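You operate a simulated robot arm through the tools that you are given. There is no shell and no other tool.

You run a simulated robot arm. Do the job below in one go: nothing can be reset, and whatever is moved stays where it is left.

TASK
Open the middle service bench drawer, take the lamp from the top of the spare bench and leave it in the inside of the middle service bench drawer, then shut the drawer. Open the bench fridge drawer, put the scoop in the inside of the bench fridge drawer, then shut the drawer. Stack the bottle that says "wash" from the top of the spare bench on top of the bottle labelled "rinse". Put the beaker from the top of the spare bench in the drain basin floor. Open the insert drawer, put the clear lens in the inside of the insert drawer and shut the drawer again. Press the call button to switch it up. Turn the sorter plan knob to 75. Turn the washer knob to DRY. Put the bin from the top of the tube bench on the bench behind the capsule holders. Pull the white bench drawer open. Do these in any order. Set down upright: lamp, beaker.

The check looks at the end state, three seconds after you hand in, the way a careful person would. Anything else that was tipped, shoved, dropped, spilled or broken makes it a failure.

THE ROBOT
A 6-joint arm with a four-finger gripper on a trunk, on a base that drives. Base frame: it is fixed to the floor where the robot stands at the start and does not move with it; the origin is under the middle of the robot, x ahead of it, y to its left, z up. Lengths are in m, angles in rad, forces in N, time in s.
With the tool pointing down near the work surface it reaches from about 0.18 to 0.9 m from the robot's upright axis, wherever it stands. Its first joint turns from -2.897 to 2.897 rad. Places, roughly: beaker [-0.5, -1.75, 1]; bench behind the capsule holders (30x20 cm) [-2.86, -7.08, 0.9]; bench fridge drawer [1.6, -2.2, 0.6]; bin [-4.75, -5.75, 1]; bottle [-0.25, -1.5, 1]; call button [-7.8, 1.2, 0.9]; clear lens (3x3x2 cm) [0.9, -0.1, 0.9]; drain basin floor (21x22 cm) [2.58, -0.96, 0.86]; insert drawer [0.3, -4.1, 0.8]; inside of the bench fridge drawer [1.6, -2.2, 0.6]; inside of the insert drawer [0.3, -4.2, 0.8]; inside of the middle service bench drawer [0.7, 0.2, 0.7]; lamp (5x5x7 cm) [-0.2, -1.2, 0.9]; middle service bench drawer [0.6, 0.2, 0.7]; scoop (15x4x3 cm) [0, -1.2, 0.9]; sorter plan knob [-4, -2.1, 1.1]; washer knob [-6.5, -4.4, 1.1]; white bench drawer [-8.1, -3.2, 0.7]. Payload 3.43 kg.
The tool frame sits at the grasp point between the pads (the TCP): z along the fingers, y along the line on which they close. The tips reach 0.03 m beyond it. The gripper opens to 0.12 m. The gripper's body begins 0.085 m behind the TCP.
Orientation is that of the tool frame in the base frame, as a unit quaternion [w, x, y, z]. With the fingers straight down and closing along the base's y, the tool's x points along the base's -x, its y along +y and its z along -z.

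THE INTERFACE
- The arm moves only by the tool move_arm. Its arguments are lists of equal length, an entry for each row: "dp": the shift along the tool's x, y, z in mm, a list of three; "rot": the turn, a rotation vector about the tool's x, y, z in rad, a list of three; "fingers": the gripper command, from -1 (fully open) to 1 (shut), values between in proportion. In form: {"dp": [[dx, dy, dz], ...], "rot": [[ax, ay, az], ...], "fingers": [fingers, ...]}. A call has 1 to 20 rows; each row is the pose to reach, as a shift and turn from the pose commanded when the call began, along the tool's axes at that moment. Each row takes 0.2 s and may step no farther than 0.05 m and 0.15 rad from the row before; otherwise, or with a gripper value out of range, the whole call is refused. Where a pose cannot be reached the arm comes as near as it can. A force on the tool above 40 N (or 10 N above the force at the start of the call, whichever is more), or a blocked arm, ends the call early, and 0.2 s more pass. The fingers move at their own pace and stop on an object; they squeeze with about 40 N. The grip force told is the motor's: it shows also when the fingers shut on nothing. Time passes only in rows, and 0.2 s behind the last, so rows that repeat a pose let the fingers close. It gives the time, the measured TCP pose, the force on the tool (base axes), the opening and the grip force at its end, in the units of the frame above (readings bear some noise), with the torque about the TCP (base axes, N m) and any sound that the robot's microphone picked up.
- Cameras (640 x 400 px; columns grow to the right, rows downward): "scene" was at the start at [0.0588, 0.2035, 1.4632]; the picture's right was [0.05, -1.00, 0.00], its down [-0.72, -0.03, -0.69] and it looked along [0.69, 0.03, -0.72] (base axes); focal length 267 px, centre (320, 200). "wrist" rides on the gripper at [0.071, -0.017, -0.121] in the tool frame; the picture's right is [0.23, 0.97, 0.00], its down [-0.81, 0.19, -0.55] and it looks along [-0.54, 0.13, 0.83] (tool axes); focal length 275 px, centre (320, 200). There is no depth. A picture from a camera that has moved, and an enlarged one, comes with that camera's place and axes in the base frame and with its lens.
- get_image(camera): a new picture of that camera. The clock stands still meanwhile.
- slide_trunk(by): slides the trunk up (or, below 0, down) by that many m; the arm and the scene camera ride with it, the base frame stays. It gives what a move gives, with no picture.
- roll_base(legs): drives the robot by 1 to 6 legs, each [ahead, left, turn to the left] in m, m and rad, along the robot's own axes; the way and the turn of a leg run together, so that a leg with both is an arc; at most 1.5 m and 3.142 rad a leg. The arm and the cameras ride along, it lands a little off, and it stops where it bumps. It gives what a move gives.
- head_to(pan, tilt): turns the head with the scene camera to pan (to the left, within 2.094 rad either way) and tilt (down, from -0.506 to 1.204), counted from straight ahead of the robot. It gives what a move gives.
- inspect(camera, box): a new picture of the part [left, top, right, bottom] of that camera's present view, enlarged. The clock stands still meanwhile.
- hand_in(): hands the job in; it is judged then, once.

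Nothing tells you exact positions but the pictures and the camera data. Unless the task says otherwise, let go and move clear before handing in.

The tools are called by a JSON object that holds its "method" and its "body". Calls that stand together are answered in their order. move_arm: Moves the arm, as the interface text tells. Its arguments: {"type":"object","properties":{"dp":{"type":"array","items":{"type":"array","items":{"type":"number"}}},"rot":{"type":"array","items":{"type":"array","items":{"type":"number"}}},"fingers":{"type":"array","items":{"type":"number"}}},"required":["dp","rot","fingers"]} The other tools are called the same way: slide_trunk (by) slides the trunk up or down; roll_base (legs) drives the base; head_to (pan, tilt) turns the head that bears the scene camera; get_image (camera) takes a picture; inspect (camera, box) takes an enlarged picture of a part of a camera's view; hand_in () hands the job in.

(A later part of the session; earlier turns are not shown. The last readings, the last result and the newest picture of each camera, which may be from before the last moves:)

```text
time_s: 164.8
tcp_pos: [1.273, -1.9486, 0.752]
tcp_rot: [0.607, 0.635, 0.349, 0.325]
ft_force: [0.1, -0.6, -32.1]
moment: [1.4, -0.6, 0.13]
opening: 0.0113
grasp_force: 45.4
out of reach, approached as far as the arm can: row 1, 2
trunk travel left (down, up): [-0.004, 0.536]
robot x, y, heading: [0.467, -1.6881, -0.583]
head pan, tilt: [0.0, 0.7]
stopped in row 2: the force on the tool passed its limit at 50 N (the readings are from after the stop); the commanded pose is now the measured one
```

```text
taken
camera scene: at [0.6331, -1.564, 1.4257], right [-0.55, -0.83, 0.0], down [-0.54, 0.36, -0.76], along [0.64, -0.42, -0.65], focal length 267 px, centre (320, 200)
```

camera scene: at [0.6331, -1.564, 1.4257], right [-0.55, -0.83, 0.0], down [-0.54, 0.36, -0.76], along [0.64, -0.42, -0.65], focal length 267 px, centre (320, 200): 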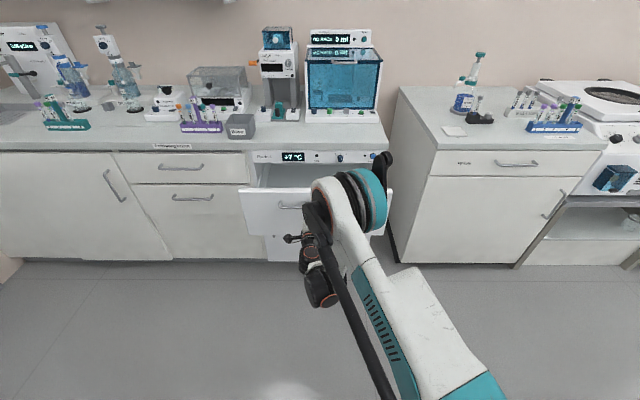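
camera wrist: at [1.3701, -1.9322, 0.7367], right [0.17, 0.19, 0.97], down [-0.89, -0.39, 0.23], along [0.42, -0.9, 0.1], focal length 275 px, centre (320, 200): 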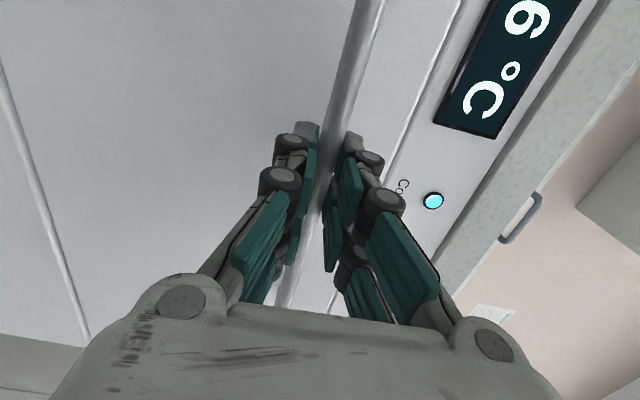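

The fridge drawer is ~20 cm open. I open the fingers and slide sideways off the handle's end (space behind me is tight), then raise.

{"method": "move_arm", "body": {"dp": [[0, 0, 0], [0, 0, 0], [0, 0, 0]], "rot": [[0, 0, 0], [0, 0, 0], [0, 0, 0]], "fingers": [0.3, 0, -0.3]}}

{"method": "roll_base", "body": {"legs": [[-0.012, 0, 0], [0, 0.2, 0]]}}

{"method": "get_image", "body": {"camera": "wrist"}}

{"method": "get_image", "body": {"camera": "scene"}}

```text
time_s: 165.7
tcp_pos: [1.2706, -1.9469, 0.7543]
tcp_rot: [0.609, 0.634, 0.35, 0.325]
ft_force: [0.2, 0.2, -0.8]
moment: [0.0, 0.0, -0.02]
opening: 0.0779
grasp_force: 0.0
trunk travel left (down, up): [-0.004, 0.536]
robot x, y, heading: [0.4698, -1.694, -0.582]
head pan, tilt: [0.0, 0.7]
```

```text
time_s: 167.6
tcp_pos: [1.3726, -1.775, 0.754]
tcp_rot: [0.608, 0.635, 0.348, 0.324]
ft_force: [0.0, 0.3, -0.5]
moment: [0.0, 0.01, -0.01]
opening: 0.0778
grasp_force: 0.1
trunk travel left (down, up): [-0.004, 0.536]
robot x, y, heading: [0.5675, -1.515, -0.588]
head pan, tilt: [0.0, 0.7]
```

```text
taken
camera wrist: at [1.3101, -1.6498, 0.7413], right [0.17, 0.18, 0.97], down [-0.9, -0.38, 0.23], along [0.41, -0.91, 0.09], focal length 275 px, centre (320, 200)
```

wrist: 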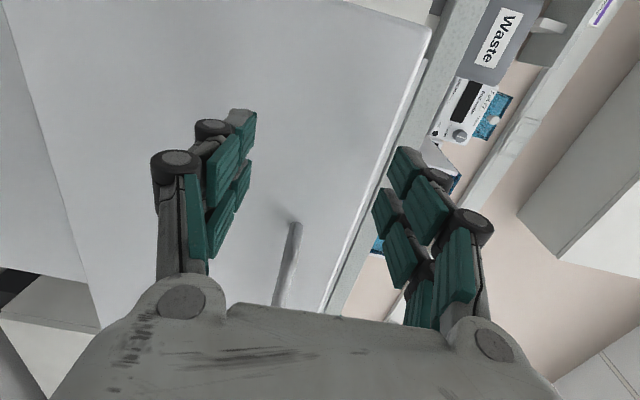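

```text
taken
camera scene: at [0.7334, -1.3874, 1.4263], right [-0.55, -0.83, 0.0], down [-0.54, 0.36, -0.76], along [0.64, -0.42, -0.64], focal length 267 px, centre (320, 200)
```

scene: 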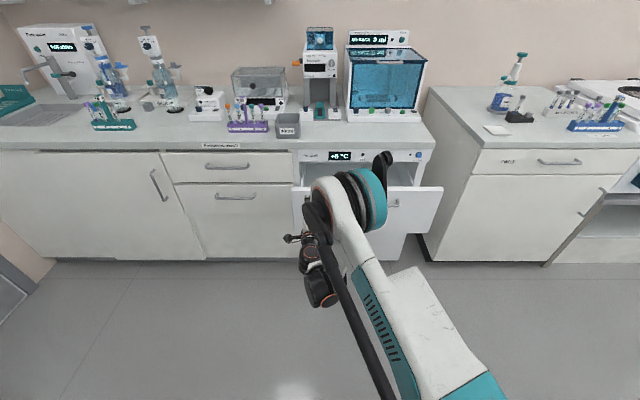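

{"method": "move_arm", "body": {"dp": [[0, 33, -10], [0, 66, -20], [0, 100, -40], [0, 133, -55], [0, 166, -70], [0, 200, -90], [0, 233, -110], [0, 266, -130], [0, 300, -150], [0, 333, -170], [0, 366, -190], [0, 400, -210], [0, 433, -230], [0, 466, -250], [0, 500, -270]], "rot": [[0.0806, 0.0806, -0.0806], [0.1612, 0.1612, -0.1612], [0.2418, 0.2418, -0.2418], [0.3225, 0.3225, -0.3225], [0.4031, 0.4031, -0.4031], [0.4837, 0.4837, -0.4837], [0.5643, 0.5643, -0.5643], [0.6449, 0.6449, -0.6449], [0.7255, 0.7255, -0.7255], [0.8061, 0.8061, -0.8061], [0.8867, 0.8867, -0.8867], [0.9674, 0.9674, -0.9674], [1.048, 1.048, -1.048], [1.1286, 1.1286, -1.1286], [1.2092, 1.2092, -1.2092]], "fingers": [-0.3, -0.3, -0.3, -0.3, -0.3, -0.3, -0.3, -0.3, -0.3, -0.5, -1, -1, -1, -1, -1]}}

{"method": "slide_trunk", "body": {"by": 0.046}}

{"method": "get_image", "body": {"camera": "scene"}}

```text
time_s: 170.8
tcp_pos: [1.1692, -1.6343, 1.2672]
tcp_rot: [-0.026, 0.285, 0.958, -0.001]
ft_force: [-0.1, -0.2, 0.8]
moment: [0.0, 0.01, -0.03]
opening: 0.1201
grasp_force: 0.0
trunk travel left (down, up): [-0.004, 0.536]
robot x, y, heading: [0.5678, -1.5211, -0.584]
head pan, tilt: [0.0, 0.7]
```

```text
time_s: 171.7
tcp_pos: [1.169, -1.6327, 1.3117]
tcp_rot: [-0.025, 0.286, 0.958, 0.001]
ft_force: [-0.5, -0.5, -0.1]
moment: [0.01, -0.01, 0.0]
opening: 0.1201
grasp_force: 0.0
trunk travel left (down, up): [-0.05, 0.49]
robot x, y, heading: [0.5695, -1.5134, -0.589]
head pan, tilt: [0.0, 0.7]
```

```text
taken
camera scene: at [0.7336, -1.3871, 1.4722], right [-0.55, -0.83, 0.0], down [-0.54, 0.36, -0.76], along [0.64, -0.42, -0.64], focal length 267 px, centre (320, 200)
```

scene: 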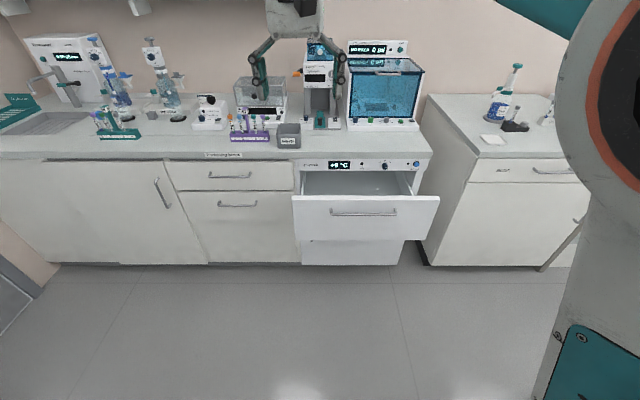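

The fridge drawer is open. I level the tool, retract, turn to face +n in the corridor so the scoop is on my left and the drawer on my right.

{"method": "move_arm", "body": {"dp": [[40, 0, 0], [80, 0, 0], [120, 0, 0], [160, 0, 0], [200, 0, 0]], "rot": [[-0.012, -0.048, 0], [-0.012, -0.048, 0], [-0.012, -0.048, 0], [-0.012, -0.048, 0], [-0.012, -0.048, 0]], "fingers": [-1, -1, -1, -1, -1]}}

{"method": "roll_base", "body": {"legs": [[0.2, 0, 0], [0, 0, 1.575]]}}

{"method": "head_to", "body": {"pan": 1.3, "tilt": 0.7}}

{"method": "get_image", "body": {"camera": "scene"}}

{"method": "head_to", "body": {"pan": 0, "tilt": 0.7}}

{"method": "get_image", "body": {"camera": "scene"}}

```text
time_s: 172.9
tcp_pos: [1.0035, -1.5222, 1.3221]
tcp_rot: [-0.001, 0.286, 0.958, 0.0]
ft_force: [-0.2, -0.8, -1.1]
moment: [-0.01, 0.04, 0.01]
opening: 0.1198
grasp_force: 0.0
trunk travel left (down, up): [-0.05, 0.49]
robot x, y, heading: [0.57, -1.5146, -0.591]
head pan, tilt: [0.0, 0.7]
```

```text
time_s: 178.3
tcp_pos: [0.7363, -1.1917, 1.3216]
tcp_rot: [-0.001, -0.479, 0.878, -0.001]
ft_force: [0.1, -1.1, 0.0]
moment: [0.01, 0.0, 0.01]
opening: 0.1198
grasp_force: 0.1
trunk travel left (down, up): [-0.05, 0.49]
robot x, y, heading: [0.7319, -1.6262, 0.991]
head pan, tilt: [0.0, 0.7]
```

```text
time_s: 179.8
tcp_pos: [0.7362, -1.191, 1.3217]
tcp_rot: [0.0, -0.479, 0.878, -0.002]
ft_force: [0.9, 0.1, 0.2]
moment: [-0.02, -0.01, -0.01]
opening: 0.1199
grasp_force: 0.1
trunk travel left (down, up): [-0.05, 0.49]
robot x, y, heading: [0.7322, -1.6311, 0.99]
head pan, tilt: [1.3, 0.7]
```

```text
taken
camera scene: at [0.6324, -1.4928, 1.4807], right [0.47, -0.88, 0.0], down [-0.5, -0.27, -0.82], along [0.73, 0.39, -0.57], focal length 267 px, centre (320, 200)
```

scene: 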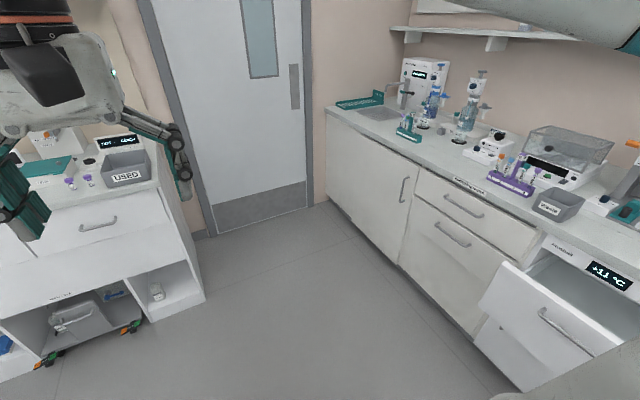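

```text
time_s: 181.3
tcp_pos: [0.7364, -1.1925, 1.3213]
tcp_rot: [-0.001, -0.479, 0.878, -0.001]
ft_force: [-0.4, 0.3, -0.5]
moment: [-0.03, -0.04, -0.01]
opening: 0.1201
grasp_force: 0.1
trunk travel left (down, up): [-0.05, 0.49]
robot x, y, heading: [0.7353, -1.6286, 0.993]
head pan, tilt: [0.0, 0.7]
```

```text
taken
camera scene: at [0.6323, -1.4925, 1.4808], right [0.47, -0.88, 0.0], down [-0.5, -0.27, -0.82], along [0.73, 0.39, -0.57], focal length 267 px, centre (320, 200)
```

scene: 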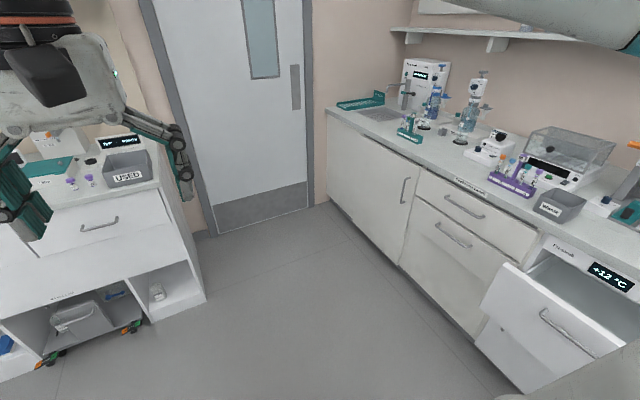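

{"method": "roll_base", "body": {"legs": [[0, 0.12, 0]]}}

{"method": "move_arm", "body": {"dp": [[27.6, 34.1, 0], [55.2, 68.2, 0], [82.8, 102.3, 0], [110.4, 136.4, 0], [138, 170.5, 0], [165.6, 204.6, 0], [193.2, 238.7, 0], [220.8, 272.8, 0], [248.3, 306.9, 0], [275.9, 341, 0], [303.5, 375.1, 0], [331.1, 409.2, 0], [358.7, 443.3, 0], [386.3, 477.4, 0], [414, 511, 0], [414, 511, 45], [414, 511, 90], [414, 511, 130]], "rot": [[0, 0, 0], [0, 0, 0], [0, 0, 0], [0, 0, 0], [0, 0, 0], [0, 0, 0], [0, 0, 0], [0, 0, 0], [0, 0, 0], [0, 0, 0], [0, 0, 0], [0, 0, 0], [0, 0, 0], [0, 0, 0], [0, 0, 0], [0, 0, 0], [0, 0, 0], [0, 0, 0]], "fingers": [-1, -1, -1, -1, -1, -1, -1, -1, -1, -1, -1, -1, -1, -1, -0.6, -0.6, -0.6, -0.6]}}

{"method": "get_image", "body": {"camera": "wrist"}}

```text
time_s: 182.5
tcp_pos: [0.6365, -1.1264, 1.322]
tcp_rot: [0.0, -0.479, 0.878, -0.001]
ft_force: [0.0, -0.6, 0.3]
moment: [-0.01, 0.02, 0.0]
opening: 0.1201
grasp_force: 0.1
trunk travel left (down, up): [-0.05, 0.49]
robot x, y, heading: [0.6284, -1.5605, 0.993]
head pan, tilt: [0.0, 0.7]
```

```text
time_s: 184.2
tcp_pos: [0.4187, -1.1491, 1.3245]
tcp_rot: [0.0, -0.394, 0.919, 0.0]
ft_force: [-0.1, 0.3, 0.4]
moment: [0.03, 0.05, 0.0]
opening: 0.12
grasp_force: 0.1
trunk travel left (down, up): [-0.05, 0.49]
robot x, y, heading: [0.6335, -1.558, 0.991]
head pan, tilt: [0.0, 0.7]
stopped in row 8: the arm was blocked; the commanded pose is now the measured one
```

```text
taken
camera wrist: at [0.3808, -1.213, 1.4438], right [-0.86, 0.5, 0.0], down [0.42, 0.72, 0.55], along [0.28, 0.48, -0.83], focal length 275 px, centre (320, 200)
```

wrist: 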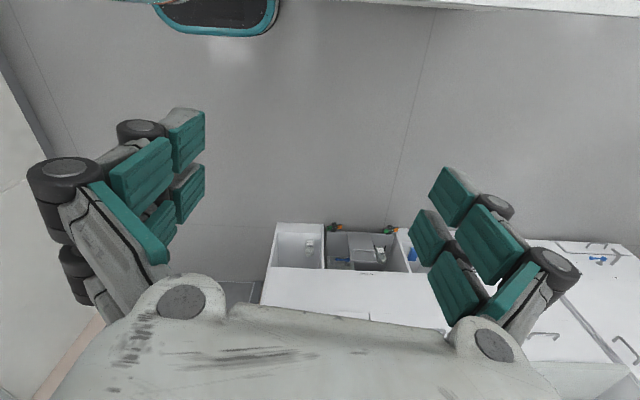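

The head mast on my left blocks the arm from swinging left. I bring the arm back to the front-right; I'll turn the base to face the scoop instead.

{"method": "move_arm", "body": {"dp": [[-26, -38, 0], [-52, -76, 0], [-78, -114, 0], [-104, -152, 0], [-130, -190, 0], [-156, -227, 0], [-182, -265, 0], [-208, -303, 0], [-234, -341, 0], [-260, -379, 0], [-286, -417, 0], [-313, -455, 0]], "rot": [[0, 0, -0.015], [0, 0, -0.03], [0, 0, -0.045], [0, 0, -0.06], [0, 0, -0.075], [0, 0, -0.09], [0, 0, -0.105], [0, 0, -0.12], [0, 0, -0.135], [0, 0, -0.15], [0, 0, -0.165], [0, 0, -0.18]], "fingers": [-1, -1, -1, -1, -1, -1, -1, -1, -1, -1, -1, -1]}}

{"method": "roll_base", "body": {"legs": [[0, -0.12, 0], [0, 0, 1.57]]}}

{"method": "head_to", "body": {"pan": 0, "tilt": 0.7}}

{"method": "get_image", "body": {"camera": "scene"}}

{"method": "get_image", "body": {"camera": "wrist"}}

```text
time_s: 186.8
tcp_pos: [0.9588, -1.23, 1.3236]
tcp_rot: [-0.001, -0.482, 0.876, -0.001]
ft_force: [0.1, 0.2, 0.6]
moment: [-0.03, -0.02, 0.03]
opening: 0.1201
grasp_force: 0.1
trunk travel left (down, up): [-0.05, 0.49]
robot x, y, heading: [0.6297, -1.5599, 0.995]
head pan, tilt: [0.0, 0.7]
```

```text
time_s: 191.9
tcp_pos: [0.4041, -1.3009, 1.3228]
tcp_rot: [0.0, 0.96, -0.281, 0.002]
ft_force: [-0.7, 0.2, 0.1]
moment: [-0.01, 0.02, 0.01]
opening: 0.1201
grasp_force: 0.1
trunk travel left (down, up): [-0.05, 0.49]
robot x, y, heading: [0.7307, -1.628, 2.56]
head pan, tilt: [0.0, 0.7]
```

```text
time_s: 192.5
tcp_pos: [0.4032, -1.3019, 1.3222]
tcp_rot: [-0.001, 0.96, -0.281, 0.001]
ft_force: [0.1, 0.1, -0.5]
moment: [-0.02, -0.02, 0.0]
opening: 0.1197
grasp_force: 0.1
trunk travel left (down, up): [-0.05, 0.49]
robot x, y, heading: [0.735, -1.6243, 2.56]
head pan, tilt: [0.0, 0.7]
```

```text
taken
camera scene: at [0.5667, -1.7632, 1.4706], right [0.5, 0.86, 0.0], down [0.57, -0.33, -0.75], along [-0.65, 0.38, -0.66], focal length 267 px, centre (320, 200)
```

scene: 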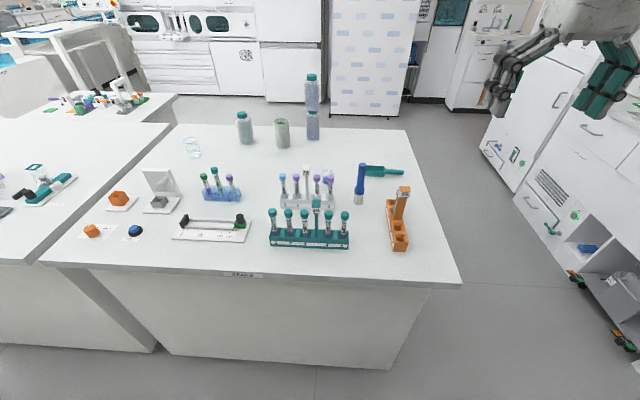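

```text
taken
camera wrist: at [0.4722, -1.3271, 1.4424], right [-0.33, -0.94, 0.0], down [-0.79, 0.27, 0.55], along [-0.52, 0.18, -0.83], focal length 275 px, centre (320, 200)
```

wrist: 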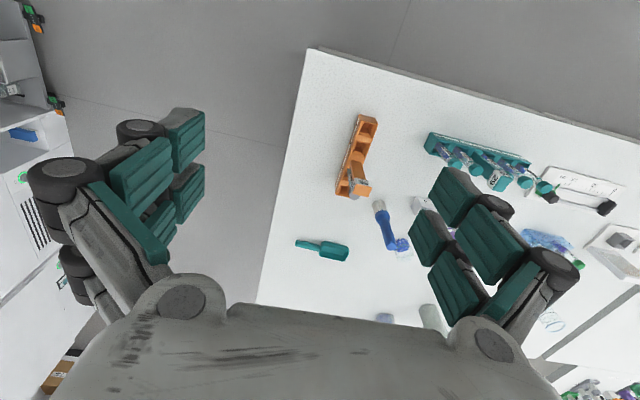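

{"method": "roll_base", "body": {"legs": [[0.12, 0, 0.0]]}}

{"method": "move_arm", "body": {"dp": [[-30, 14, 0], [-60, 28, 0], [-90, 42, 0], [-120, 57, 0], [-150, 71, 0], [-180, 85, 0], [-210, 99, 0], [-240, 113, 0], [-270, 127, 0], [-301, 142, 0], [-301, 142, 45], [-301, 142, 90], [-301, 142, 135], [-301, 142, 180]], "rot": [[0, 0, 0], [0, 0, 0], [0, 0, 0], [0, 0, 0], [0, 0, 0], [0, 0, 0], [0, 0, 0], [0, 0, 0], [0, 0, 0], [0, 0, 0], [0, 0, 0], [0, 0, 0], [0, 0, 0], [0, 0, 0]], "fingers": [-1, -1, -1, -1, -1, -1, -1, -1, -1, -1, -1, -1, -1, -1]}}

{"method": "get_image", "body": {"camera": "wrist"}}

{"method": "get_image", "body": {"camera": "scene"}}

```text
time_s: 193.7
tcp_pos: [0.3031, -1.2361, 1.3214]
tcp_rot: [0.0, 0.96, -0.281, 0.0]
ft_force: [-1.1, 0.0, 0.5]
moment: [0.0, 0.0, 0.0]
opening: 0.1199
grasp_force: 0.0
trunk travel left (down, up): [-0.05, 0.49]
robot x, y, heading: [0.6385, -1.5624, 2.562]
head pan, tilt: [0.0, 0.7]
```

```text
time_s: 196.7
tcp_pos: [-0.0286, -1.1949, 1.1406]
tcp_rot: [-0.001, 0.96, -0.281, 0.001]
ft_force: [-0.3, -0.6, -1.0]
moment: [0.01, 0.03, -0.01]
opening: 0.1197
grasp_force: 0.1
trunk travel left (down, up): [-0.05, 0.49]
robot x, y, heading: [0.6359, -1.5626, 2.562]
head pan, tilt: [0.0, 0.7]
```

```text
taken
camera wrist: at [0.04, -1.2206, 1.2604], right [-0.33, -0.94, 0.0], down [-0.79, 0.27, 0.55], along [-0.52, 0.18, -0.83], focal length 275 px, centre (320, 200)
```

wrist: 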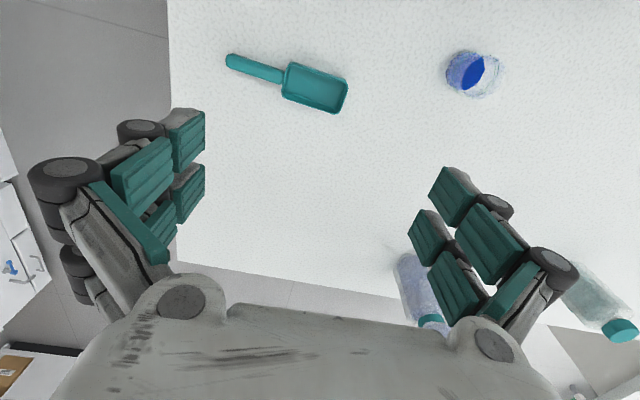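

```text
taken
camera scene: at [0.4679, -1.6931, 1.4722], right [0.55, 0.84, 0.0], down [0.54, -0.35, -0.76], along [-0.64, 0.42, -0.64], focal length 267 px, centre (320, 200)
```

scene: 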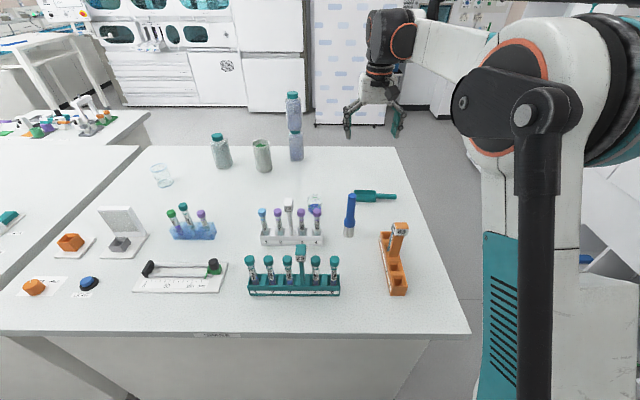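

{"method": "move_arm", "body": {"dp": [[0, 0, 0], [0, -1, 0], [0, -1, 0], [0, -2, 0], [0, -2, 0], [0, -3, 0], [0, -3, 0], [0, -3, 30], [0, -3, 60], [0, -3, 90]], "rot": [[0, 0, -0.1446], [0, 0, -0.2892], [0, 0, -0.4338], [0, 0, -0.5784], [0, 0, -0.723], [0, 0, -0.8676], [0, 0, -1.0122], [0, 0, -1.1568], [0, 0, -1.3014], [0, 0, -1.446]], "fingers": [-1, -1, -1, -1, -1, -1, -0.5, -0.3, -0.3, -0.3]}}

{"method": "get_image", "body": {"camera": "wrist"}}

```text
time_s: 198.9
tcp_pos: [-0.0259, -1.191, 1.0513]
tcp_rot: [0.0, 0.905, 0.426, 0.001]
ft_force: [0.2, -0.3, 0.5]
moment: [0.01, -0.01, 0.0]
opening: 0.078
grasp_force: 0.1
trunk travel left (down, up): [-0.05, 0.49]
robot x, y, heading: [0.6335, -1.5638, 2.562]
head pan, tilt: [0.0, 0.7]
```

```text
taken
camera wrist: at [0.0054, -1.1274, 1.1716], right [0.9, -0.44, 0.0], down [-0.37, -0.75, 0.55], along [-0.24, -0.49, -0.83], focal length 275 px, centre (320, 200)
```

wrist: 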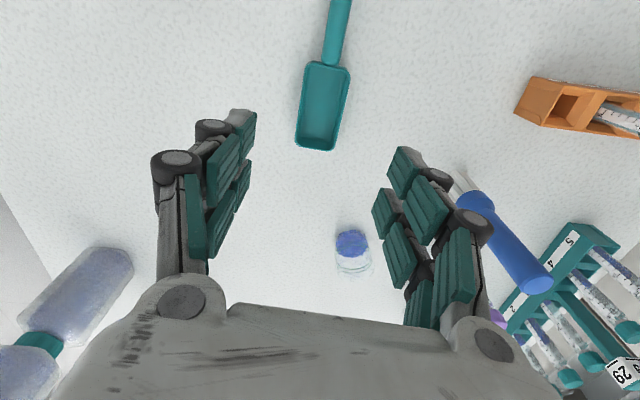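

{"method": "move_arm", "body": {"dp": [[0, 2, 40], [0, 2, 80], [0, 2, 110], [0, 2, 121], [0, 2, 121], [0, 2, 121], [0, 2, 121], [0, 2, 121]], "rot": [[0, 0, 0], [0, 0, 0], [0, 0, 0], [0, 0, 0], [0, 0, 0], [0, 0, 0], [0, 0, 0], [0, 0, 0]], "fingers": [-0.3, -0.3, -0.3, -0.3, 0.2, 0.6, 1, 1]}}

{"method": "get_image", "body": {"camera": "wrist"}}

```text
time_s: 200.7
tcp_pos: [-0.0218, -1.1928, 0.9314]
tcp_rot: [0.0, 0.905, 0.425, 0.001]
ft_force: [0.4, -0.9, 3.8]
moment: [0.1, -0.06, -0.04]
opening: 0.0389
grasp_force: 40.3
trunk travel left (down, up): [-0.05, 0.49]
robot x, y, heading: [0.6296, -1.5625, 2.563]
head pan, tilt: [0.0, 0.7]
```

```text
taken
camera wrist: at [0.0106, -1.1277, 1.0515], right [0.9, -0.44, 0.0], down [-0.37, -0.75, 0.55], along [-0.24, -0.49, -0.83], focal length 275 px, centre (320, 200)
```

wrist: 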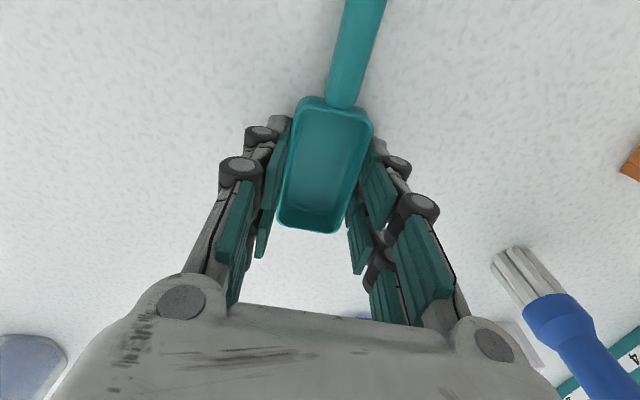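

{"method": "move_arm", "body": {"dp": [[0, 0, -40], [0, 0, -85], [0, 0, -130], [0, 0, -175], [0, 0, -220], [0, 0, -265], [0, 0, -310], [0, 0, -340], [21, 40, -340], [42, 79, -340], [63, 118, -340], [84, 158, -340], [106, 198, -340], [127, 237, -340]], "rot": [[0, 0, 0], [0, 0, 0], [0, 0, 0], [0, 0, 0], [0, 0, 0], [0, 0, 0], [0, 0, 0], [0, 0, 0], [0, 0, 0], [0, 0, 0], [0, 0, 0], [0, 0, 0], [0, 0, 0], [0, 0, 0]], "fingers": [1, 1, 1, 1, 1, 1, 1, 1, 1, 1, 1, 1, 1, 1]}}

{"method": "roll_base", "body": {"legs": [[-0.13, 0, 0], [0, 0, -1.571], [0, 0, -1.571]]}}

{"method": "head_to", "body": {"pan": 0, "tilt": 0.8}}

{"method": "get_image", "body": {"camera": "scene"}}

{"method": "get_image", "body": {"camera": "wrist"}}

```text
time_s: 203.7
tcp_pos: [0.2411, -1.2477, 1.2718]
tcp_rot: [0.001, 0.905, 0.426, 0.001]
ft_force: [0.5, 0.5, -0.7]
moment: [0.0, 0.0, 0.0]
opening: 0.039
grasp_force: 40.1
trunk travel left (down, up): [-0.05, 0.49]
robot x, y, heading: [0.6374, -1.5578, 2.558]
head pan, tilt: [0.0, 0.7]
```

```text
time_s: 212.5
tcp_pos: [1.1545, -1.9242, 1.2723]
tcp_rot: [-0.001, -0.451, 0.892, 0.0]
ft_force: [0.2, -0.7, -0.6]
moment: [0.01, -0.02, -0.01]
opening: 0.0389
grasp_force: 39.9
trunk travel left (down, up): [-0.05, 0.49]
robot x, y, heading: [0.7429, -1.6348, -0.525]
head pan, tilt: [0.0, 0.7]
```

```text
time_s: 213.2
tcp_pos: [1.154, -1.9242, 1.2718]
tcp_rot: [-0.001, -0.451, 0.892, 0.001]
ft_force: [1.8, 0.4, -0.3]
moment: [0.01, -0.03, -0.01]
opening: 0.0388
grasp_force: 40.0
trunk travel left (down, up): [-0.05, 0.49]
robot x, y, heading: [0.7425, -1.635, -0.525]
head pan, tilt: [0.0, 0.799]
```

```text
taken
camera scene: at [0.8945, -1.4906, 1.4641], right [-0.5, -0.87, 0.0], down [-0.62, 0.36, -0.7], along [0.6, -0.35, -0.72], focal length 267 px, centre (320, 200)
```

scene: 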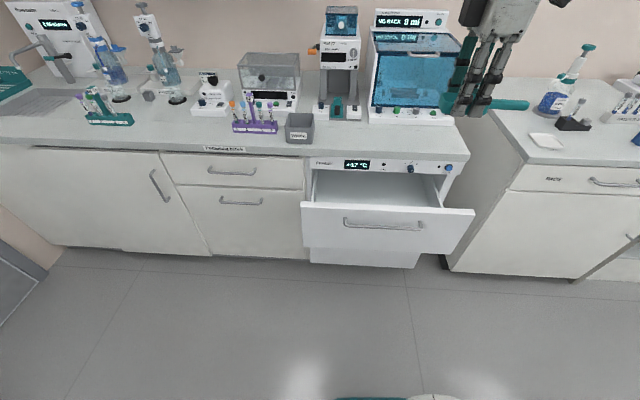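

```text
taken
camera wrist: at [1.1251, -1.9922, 1.3919], right [-0.92, 0.39, 0.0], down [0.33, 0.77, 0.55], along [0.22, 0.51, -0.83], focal length 275 px, centre (320, 200)
```

wrist: 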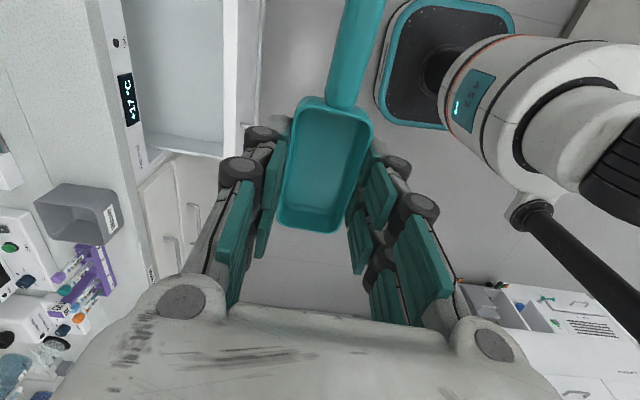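

The scoop is held and I face the open fridge drawer (window about s 2.20–2.36). I move above it and descend part-way.

{"method": "move_arm", "body": {"dp": [[-15, -42, 0], [-30, -85, 0], [-45, -127, 0], [-61, -169, 0], [-76, -212, 0], [-91, -254, 0], [-91, -254, 45], [-91, -254, 90], [-91, -254, 135], [-91, -254, 180], [-91, -254, 225], [-91, -254, 270], [-91, -254, 315]], "rot": [[0, 0, -0.01], [0, 0, -0.02], [0, 0, -0.03], [0, 0, -0.04], [0, 0, -0.05], [0, 0, -0.055], [0, 0, -0.055], [0, 0, -0.055], [0, 0, -0.055], [0, 0, -0.055], [0, 0, -0.055], [0, 0, -0.055], [0, 0, -0.055]], "fingers": [1, 1, 1, 1, 1, 1, 1, 1, 1, 1, 1, 1, 1]}}

{"method": "get_image", "body": {"camera": "wrist"}}

{"method": "get_image", "body": {"camera": "scene"}}

```text
time_s: 216.0
tcp_pos: [1.4113, -2.0024, 0.9575]
tcp_rot: [-0.002, -0.476, 0.88, 0.0]
ft_force: [0.1, -0.5, -0.8]
moment: [-0.02, -0.03, -0.02]
opening: 0.0386
grasp_force: 40.2
trunk travel left (down, up): [-0.05, 0.49]
robot x, y, heading: [0.7447, -1.6324, -0.526]
head pan, tilt: [0.0, 0.799]
```

```text
taken
camera wrist: at [1.3866, -2.0715, 1.0768], right [-0.94, 0.34, 0.0], down [0.29, 0.78, 0.55], along [0.19, 0.52, -0.83], focal length 275 px, centre (320, 200)
```

wrist: 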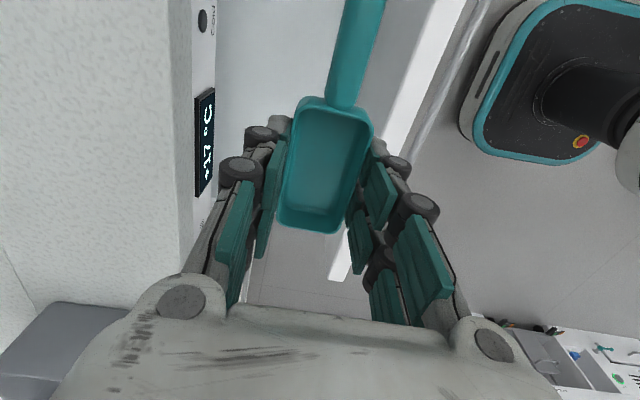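

```text
taken
camera scene: at [0.8947, -1.4907, 1.464], right [-0.5, -0.87, 0.0], down [-0.62, 0.36, -0.7], along [0.6, -0.35, -0.72], focal length 267 px, centre (320, 200)
```

scene: 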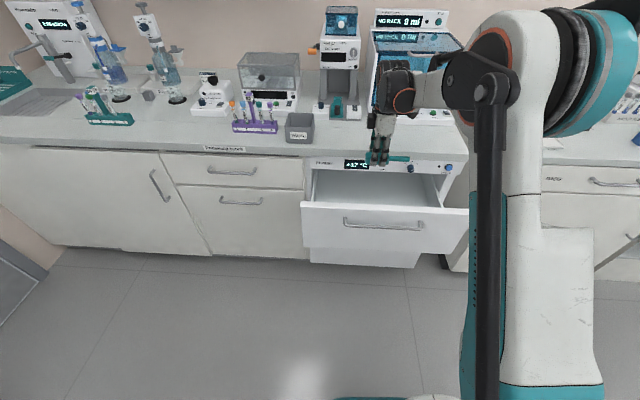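

{"method": "move_arm", "body": {"dp": [[0, -14, 20], [0, -14, 60], [0, -14, 100], [0, -14, 140], [0, -14, 180]], "rot": [[0, 0, 0], [0, 0, 0], [0, 0, 0], [0, 0, 0], [0, 0, 0]], "fingers": [1, 1, 1, 1, 1]}}

{"method": "get_image", "body": {"camera": "wrist"}}

{"method": "inspect", "body": {"camera": "scene", "box": [290, 60, 490, 240]}}

```text
time_s: 217.2
tcp_pos: [1.4233, -2.0081, 0.7767]
tcp_rot: [-0.001, -0.476, 0.88, 0.001]
ft_force: [0.4, 0.1, 0.1]
moment: [0.0, -0.02, 0.0]
opening: 0.0388
grasp_force: 39.4
trunk travel left (down, up): [-0.05, 0.49]
robot x, y, heading: [0.7411, -1.6352, -0.532]
head pan, tilt: [0.0, 0.799]
```

```text
taken
camera wrist: at [1.3991, -2.0779, 0.8966], right [-0.94, 0.34, 0.0], down [0.29, 0.78, 0.55], along [0.19, 0.52, -0.83], focal length 275 px, centre (320, 200)
```

wrist: 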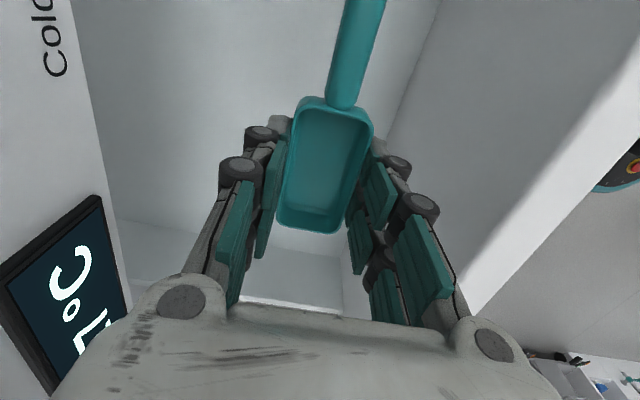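

```text
2.22 times, centred on (390, 150) of scene
camera zoom: at [0.8947, -1.4907, 1.464], right [-0.5, -0.87, 0.0], down [-0.62, 0.36, -0.7], along [0.6, -0.35, -0.72], focal length 592 px, centre (164, 311)
```

zoom: 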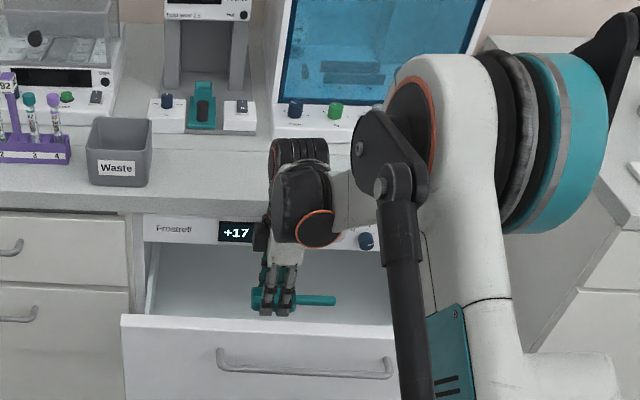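

{"method": "move_arm", "body": {"dp": [[0, 2, 15], [0, 4, 30], [0, 5, 45], [0, 5, 60]], "rot": [[0, 0, 0], [0, 0, 0], [0, 0, 0], [0, 0, 0]], "fingers": [1, 1, 1, 1]}}

{"method": "inspect", "body": {"camera": "scene", "box": [290, 60, 490, 240]}}

{"method": "get_image", "body": {"camera": "wrist"}}

```text
time_s: 218.2
tcp_pos: [1.4201, -2.0057, 0.7164]
tcp_rot: [-0.002, -0.474, 0.88, 0.0]
ft_force: [-1.4, 0.1, 0.3]
moment: [0.02, -0.01, -0.01]
opening: 0.0389
grasp_force: 40.3
trunk travel left (down, up): [-0.05, 0.49]
robot x, y, heading: [0.7462, -1.6339, -0.521]
head pan, tilt: [0.0, 0.799]
```

```text
2.22 times, centred on (390, 150) of scene
camera zoom: at [0.8946, -1.4906, 1.464], right [-0.5, -0.87, 0.0], down [-0.62, 0.36, -0.7], along [0.6, -0.35, -0.72], focal length 592 px, centre (164, 311)
```

zoom: 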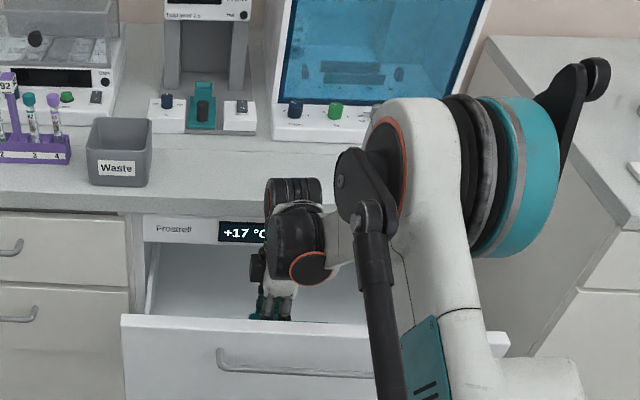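

```text
taken
camera wrist: at [1.3946, -2.0766, 0.8367], right [-0.94, 0.34, 0.0], down [0.29, 0.78, 0.55], along [0.19, 0.52, -0.83], focal length 275 px, centre (320, 200)
```

wrist: 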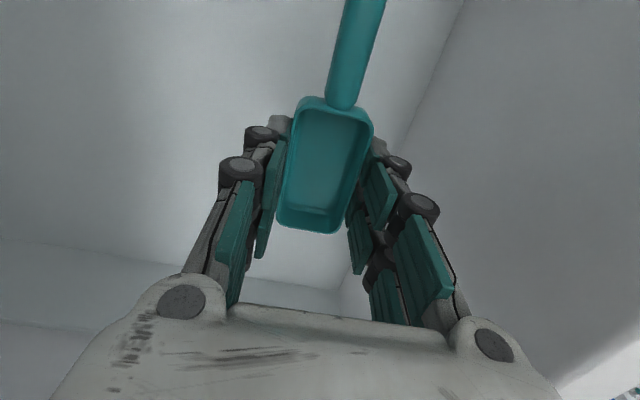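

{"method": "move_arm", "body": {"dp": [[0, 3, 10], [0, 3, 20], [0, 3, 30], [0, 3, 40]], "rot": [[0, 0, 0], [0, 0, 0], [0, 0, 0], [0, 0, 0]], "fingers": [1, 1, 1, 1]}}

{"method": "inspect", "body": {"camera": "scene", "box": [290, 60, 490, 240]}}

{"method": "get_image", "body": {"camera": "wrist"}}

```text
time_s: 219.2
tcp_pos: [1.4174, -2.0051, 0.6764]
tcp_rot: [-0.002, -0.475, 0.88, 0.0]
ft_force: [-0.6, 0.3, -0.3]
moment: [0.03, -0.01, 0.01]
opening: 0.0387
grasp_force: 40.0
trunk travel left (down, up): [-0.05, 0.49]
robot x, y, heading: [0.7422, -1.6313, -0.523]
head pan, tilt: [0.0, 0.799]
```

```text
2.22 times, centred on (390, 150) of scene
camera zoom: at [0.8947, -1.4907, 1.464], right [-0.5, -0.87, 0.0], down [-0.62, 0.36, -0.7], along [0.6, -0.35, -0.72], focal length 592 px, centre (164, 311)
```

zoom: 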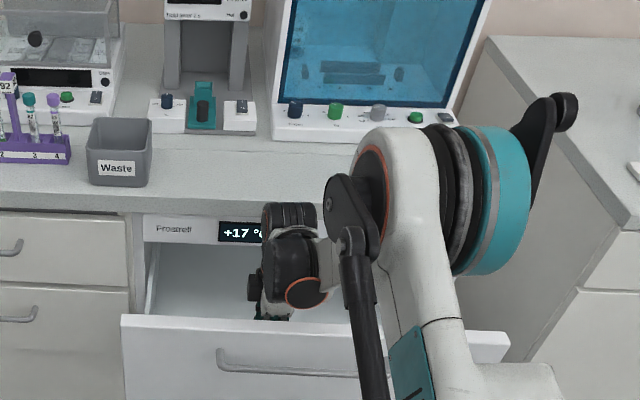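

```text
taken
camera wrist: at [1.3919, -2.075, 0.7963], right [-0.94, 0.34, 0.0], down [0.29, 0.78, 0.55], along [0.19, 0.52, -0.83], focal length 275 px, centre (320, 200)
```

wrist: 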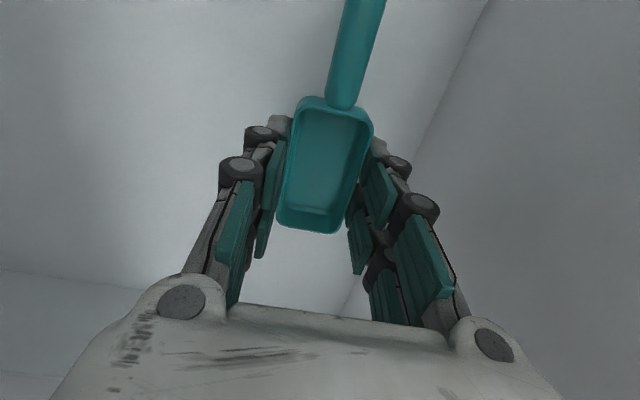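

{"method": "move_arm", "body": {"dp": [[0, 0, 6], [0, 0, 12], [0, 0, 16], [0, 0, 20], [0, 0, 23], [0, 0, 26]], "rot": [[0, 0, 0], [0, 0, 0], [0, 0, 0], [0, 0, 0], [0, 0, 0], [0, 0, 0]], "fingers": [1, 1, 1, 1, 1, 1]}}

```text
time_s: 220.6
tcp_pos: [1.4172, -2.0055, 0.6516]
tcp_rot: [-0.001, -0.475, 0.88, 0.001]
ft_force: [-0.4, 0.4, 0.0]
moment: [0.01, 0.02, 0.02]
opening: 0.0388
grasp_force: 39.8
trunk travel left (down, up): [-0.05, 0.49]
robot x, y, heading: [0.746, -1.6326, -0.522]
head pan, tilt: [0.0, 0.799]
```

{"method": "get_image", "body": {"camera": "wrist"}}

{"method": "inspect", "body": {"camera": "scene", "box": [290, 60, 490, 240]}}

```text
taken
camera wrist: at [1.3914, -2.0754, 0.7708], right [-0.94, 0.34, 0.0], down [0.29, 0.78, 0.55], along [0.19, 0.52, -0.83], focal length 275 px, centre (320, 200)
```

wrist: 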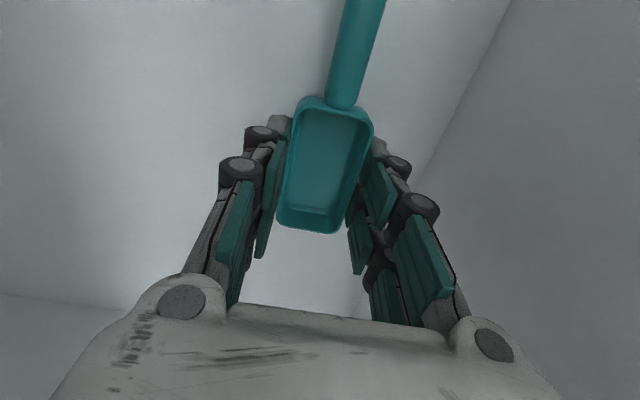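

```text
2.22 times, centred on (390, 150) of scene
camera zoom: at [0.8947, -1.4907, 1.464], right [-0.5, -0.87, 0.0], down [-0.62, 0.36, -0.7], along [0.6, -0.35, -0.72], focal length 592 px, centre (164, 311)
```

zoom: 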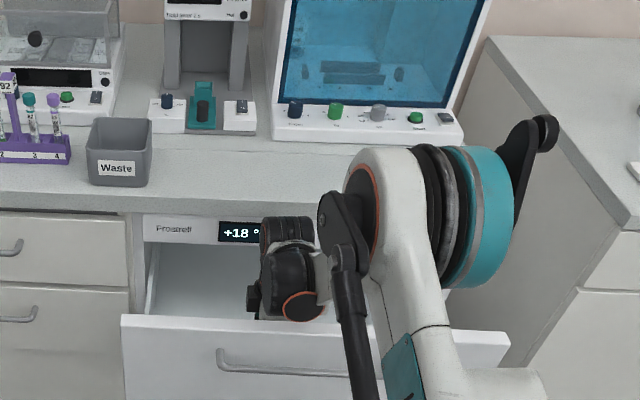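

{"method": "move_arm", "body": {"dp": [[0, 0, 3], [0, 0, 6], [0, 0, 9], [0, 0, 12]], "rot": [[0, 0, 0], [0, 0, 0], [0, 0, 0], [0, 0, 0]], "fingers": [1, 1, 1, 1]}}

```text
time_s: 221.6
tcp_pos: [1.4164, -2.0048, 0.6391]
tcp_rot: [-0.001, -0.475, 0.88, 0.0]
ft_force: [-0.1, -0.3, -0.8]
moment: [0.02, -0.01, 0.01]
opening: 0.039
grasp_force: 40.1
trunk travel left (down, up): [-0.05, 0.49]
robot x, y, heading: [0.7427, -1.6315, -0.524]
head pan, tilt: [0.0, 0.799]
```

{"method": "move_arm", "body": {"dp": [[0, 0, 3], [0, 0, 6], [0, 0, 9], [0, 0, 12], [0, 0, 15]], "rot": [[0, 0, 0], [0, 0, 0], [0, 0, 0], [0, 0, 0], [0, 0, 0]], "fingers": [1, 1, 1, 1, 1]}}

{"method": "get_image", "body": {"camera": "wrist"}}

{"method": "inspect", "body": {"camera": "scene", "box": [290, 60, 490, 240]}}

```text
time_s: 222.7
tcp_pos: [1.4142, -2.0058, 0.6317]
tcp_rot: [-0.001, -0.475, 0.88, -0.001]
ft_force: [0.9, 0.5, 28.7]
moment: [0.08, -0.03, -0.02]
opening: 0.0391
grasp_force: 39.9
trunk travel left (down, up): [-0.05, 0.49]
robot x, y, heading: [0.7415, -1.6335, -0.527]
head pan, tilt: [0.0, 0.799]
stopped in row 5: the force on the tool passed its limit at 45 N (the readings are from after the stop); the commanded pose is now the measured one
```

```text
taken
camera wrist: at [1.3906, -2.0749, 0.7511], right [-0.94, 0.34, 0.0], down [0.28, 0.78, 0.55], along [0.19, 0.52, -0.83], focal length 275 px, centre (320, 200)
```

wrist: 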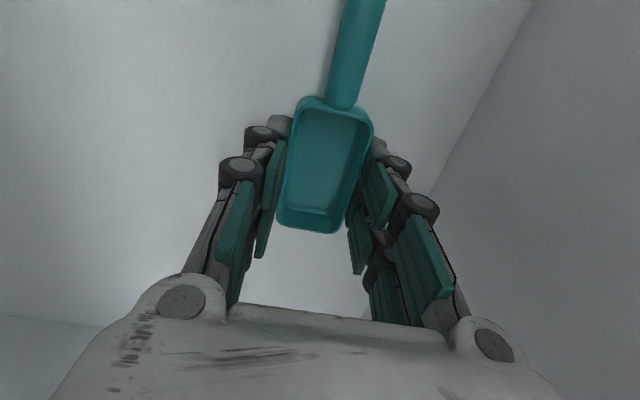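

```text
2.22 times, centred on (390, 150) of scene
camera zoom: at [0.8924, -1.4894, 1.4644], right [-0.5, -0.87, 0.0], down [-0.62, 0.36, -0.7], along [0.6, -0.35, -0.72], focal length 592 px, centre (164, 311)
```

zoom: 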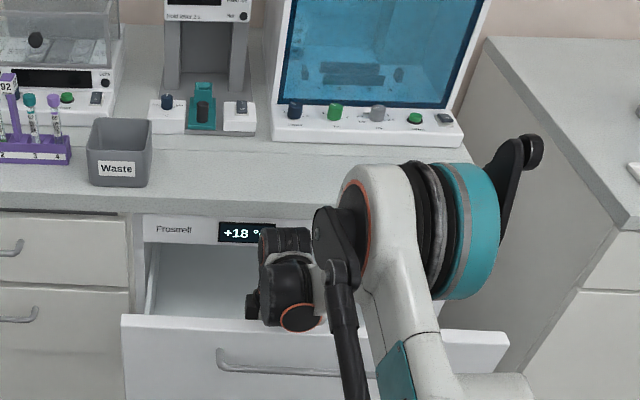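

Contact with the drawer floor at about z 0.59. I release the scoop gently and rise out.

{"method": "move_arm", "body": {"dp": [[0, 0, -1], [0, 0, -1], [0, 0, -1], [0, 0, -1], [0, 0, -20], [0, 0, -60], [0, 0, -105], [0, 0, -150], [0, 0, -195], [0, 0, -240], [0, 0, -285], [0, 0, -330], [0, 0, -375], [0, 0, -420], [0, 0, -465], [0, 0, -510], [0, 0, -555], [0, 0, -600], [0, 0, -640]], "rot": [[0, 0, 0], [0, 0, 0], [0, 0, 0], [0, 0, 0], [0, 0, 0], [0, 0, 0], [0, 0, 0], [0, 0, 0], [0, 0, 0], [0, 0, 0], [0, 0, 0], [0, 0, 0], [0, 0, 0], [0, 0, 0], [0, 0, 0], [0, 0, 0], [0, 0, 0], [0, 0, 0], [0, 0, 0]], "fingers": [0.6, 0.2, 0, 0, 0, 0, 0, 0, 0, 0, 0, 0, 0, 0, 0, 0, 0, 0, 0]}}

{"method": "get_image", "body": {"camera": "scene"}}

{"method": "get_image", "body": {"camera": "wrist"}}

```text
time_s: 226.7
tcp_pos: [1.4176, -2.006, 1.2702]
tcp_rot: [-0.001, -0.476, 0.88, 0.001]
ft_force: [-0.6, -0.1, 0.6]
moment: [0.03, -0.02, 0.01]
opening: 0.06
grasp_force: 0.1
trunk travel left (down, up): [-0.05, 0.49]
robot x, y, heading: [0.7446, -1.6338, -0.528]
head pan, tilt: [0.0, 0.799]
```

```text
taken
camera scene: at [0.8948, -1.4907, 1.464], right [-0.5, -0.87, 0.0], down [-0.62, 0.36, -0.7], along [0.6, -0.35, -0.72], focal length 267 px, centre (320, 200)
```

scene: 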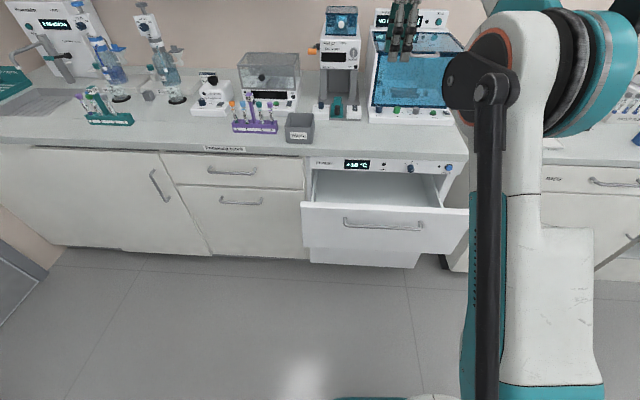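

```text
taken
camera wrist: at [1.3933, -2.0757, 1.3893], right [-0.94, 0.34, 0.0], down [0.29, 0.78, 0.55], along [0.19, 0.52, -0.83], focal length 275 px, centre (320, 200)
```

wrist: 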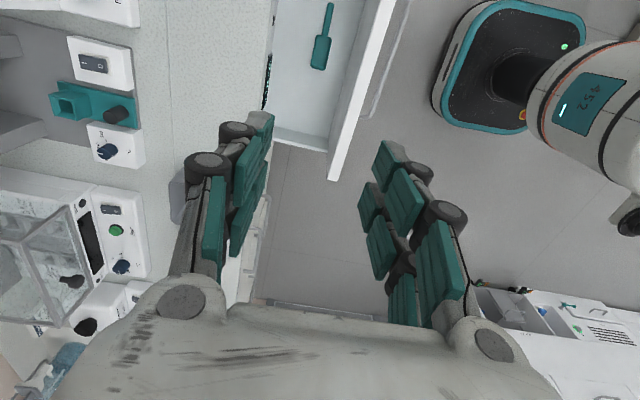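

The scoop lies flat in the drawer. Now I turn the hand a quarter, close the fingers, and prepare to push the drawer shut by its handle bar.

{"method": "move_arm", "body": {"dp": [[3, 20, 0], [6, 40, 0], [9, 60, 0], [12, 80, 0], [15, 100, 0], [18, 120, 0], [21, 140, 0], [24, 160, 0], [27, 180, 0], [30, 200, 0], [34, 220, 0], [34, 230, 0]], "rot": [[0, 0, 0.131], [0, 0, 0.262], [0, 0, 0.393], [0, 0, 0.524], [0, 0, 0.655], [0, 0, 0.786], [0, 0, 0.917], [0, 0, 1.048], [0, 0, 1.179], [0, 0, 1.31], [0, 0, 1.441], [0, 0, 1.572]], "fingers": [0, 0, 0, 0, 0.5, 1, 1, 1, 1, 1, 1, 1]}}

{"method": "move_arm", "body": {"dp": [[0, 0, 45], [0, 0, 90], [0, 0, 135], [0, 0, 180], [0, 0, 225], [0, 0, 270], [0, 0, 315], [0, 0, 360], [0, 0, 405], [0, 0, 450], [0, 0, 490]], "rot": [[0, -0.035, 0], [0, -0.07, 0], [0, -0.105, 0], [0, -0.14, 0], [0, -0.175, 0], [0, -0.21, 0], [0, -0.245, 0], [0, -0.28, 0], [0, -0.315, 0], [0, -0.35, 0], [0, -0.35, 0]], "fingers": [1, 1, 1, 1, 1, 1, 1, 1, 1, 1, 1]}}

{"method": "get_image", "body": {"camera": "scene"}}

{"method": "get_image", "body": {"camera": "wrist"}}

```text
time_s: 229.3
tcp_pos: [1.2057, -1.907, 1.2706]
tcp_rot: [0.0, 0.287, 0.958, 0.0]
ft_force: [-0.3, 0.0, -0.1]
moment: [0.01, 0.0, 0.05]
opening: 0.0004
grasp_force: 33.8
trunk travel left (down, up): [-0.05, 0.49]
robot x, y, heading: [0.7443, -1.6318, -0.525]
head pan, tilt: [0.0, 0.799]
```

```text
time_s: 231.7
tcp_pos: [1.2149, -1.9148, 0.793]
tcp_rot: [0.165, 0.282, 0.944, -0.05]
ft_force: [-0.2, -0.2, -0.6]
moment: [-0.05, 0.01, -0.03]
opening: 0.0
grasp_force: 33.6
out of reach, approached as far as the arm can: row 11
trunk travel left (down, up): [-0.05, 0.49]
robot x, y, heading: [0.7434, -1.6345, -0.525]
head pan, tilt: [0.0, 0.799]
```

```text
taken
camera scene: at [0.8946, -1.4906, 1.464], right [-0.5, -0.87, 0.0], down [-0.62, 0.36, -0.7], along [0.6, -0.35, -0.72], focal length 267 px, centre (320, 200)
```

scene: 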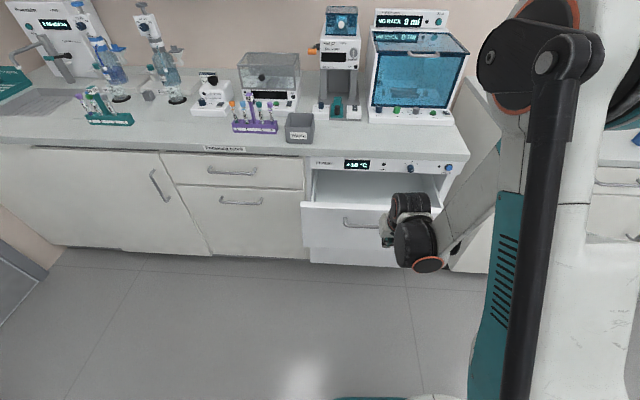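

```text
taken
camera wrist: at [1.1155, -1.87, 0.882], right [0.35, 0.93, -0.08], down [0.59, -0.15, 0.79], along [0.73, -0.33, -0.6], focal length 275 px, centre (320, 200)
```

wrist: 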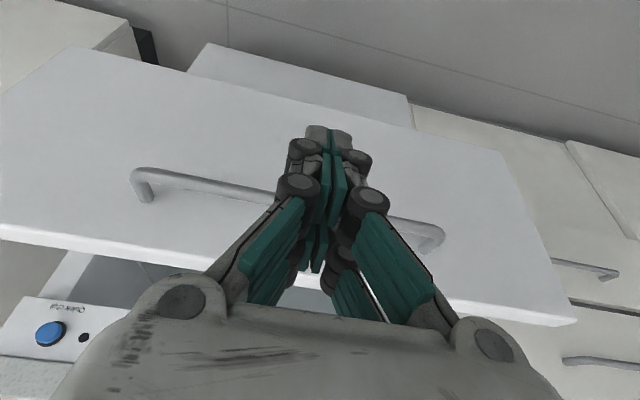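

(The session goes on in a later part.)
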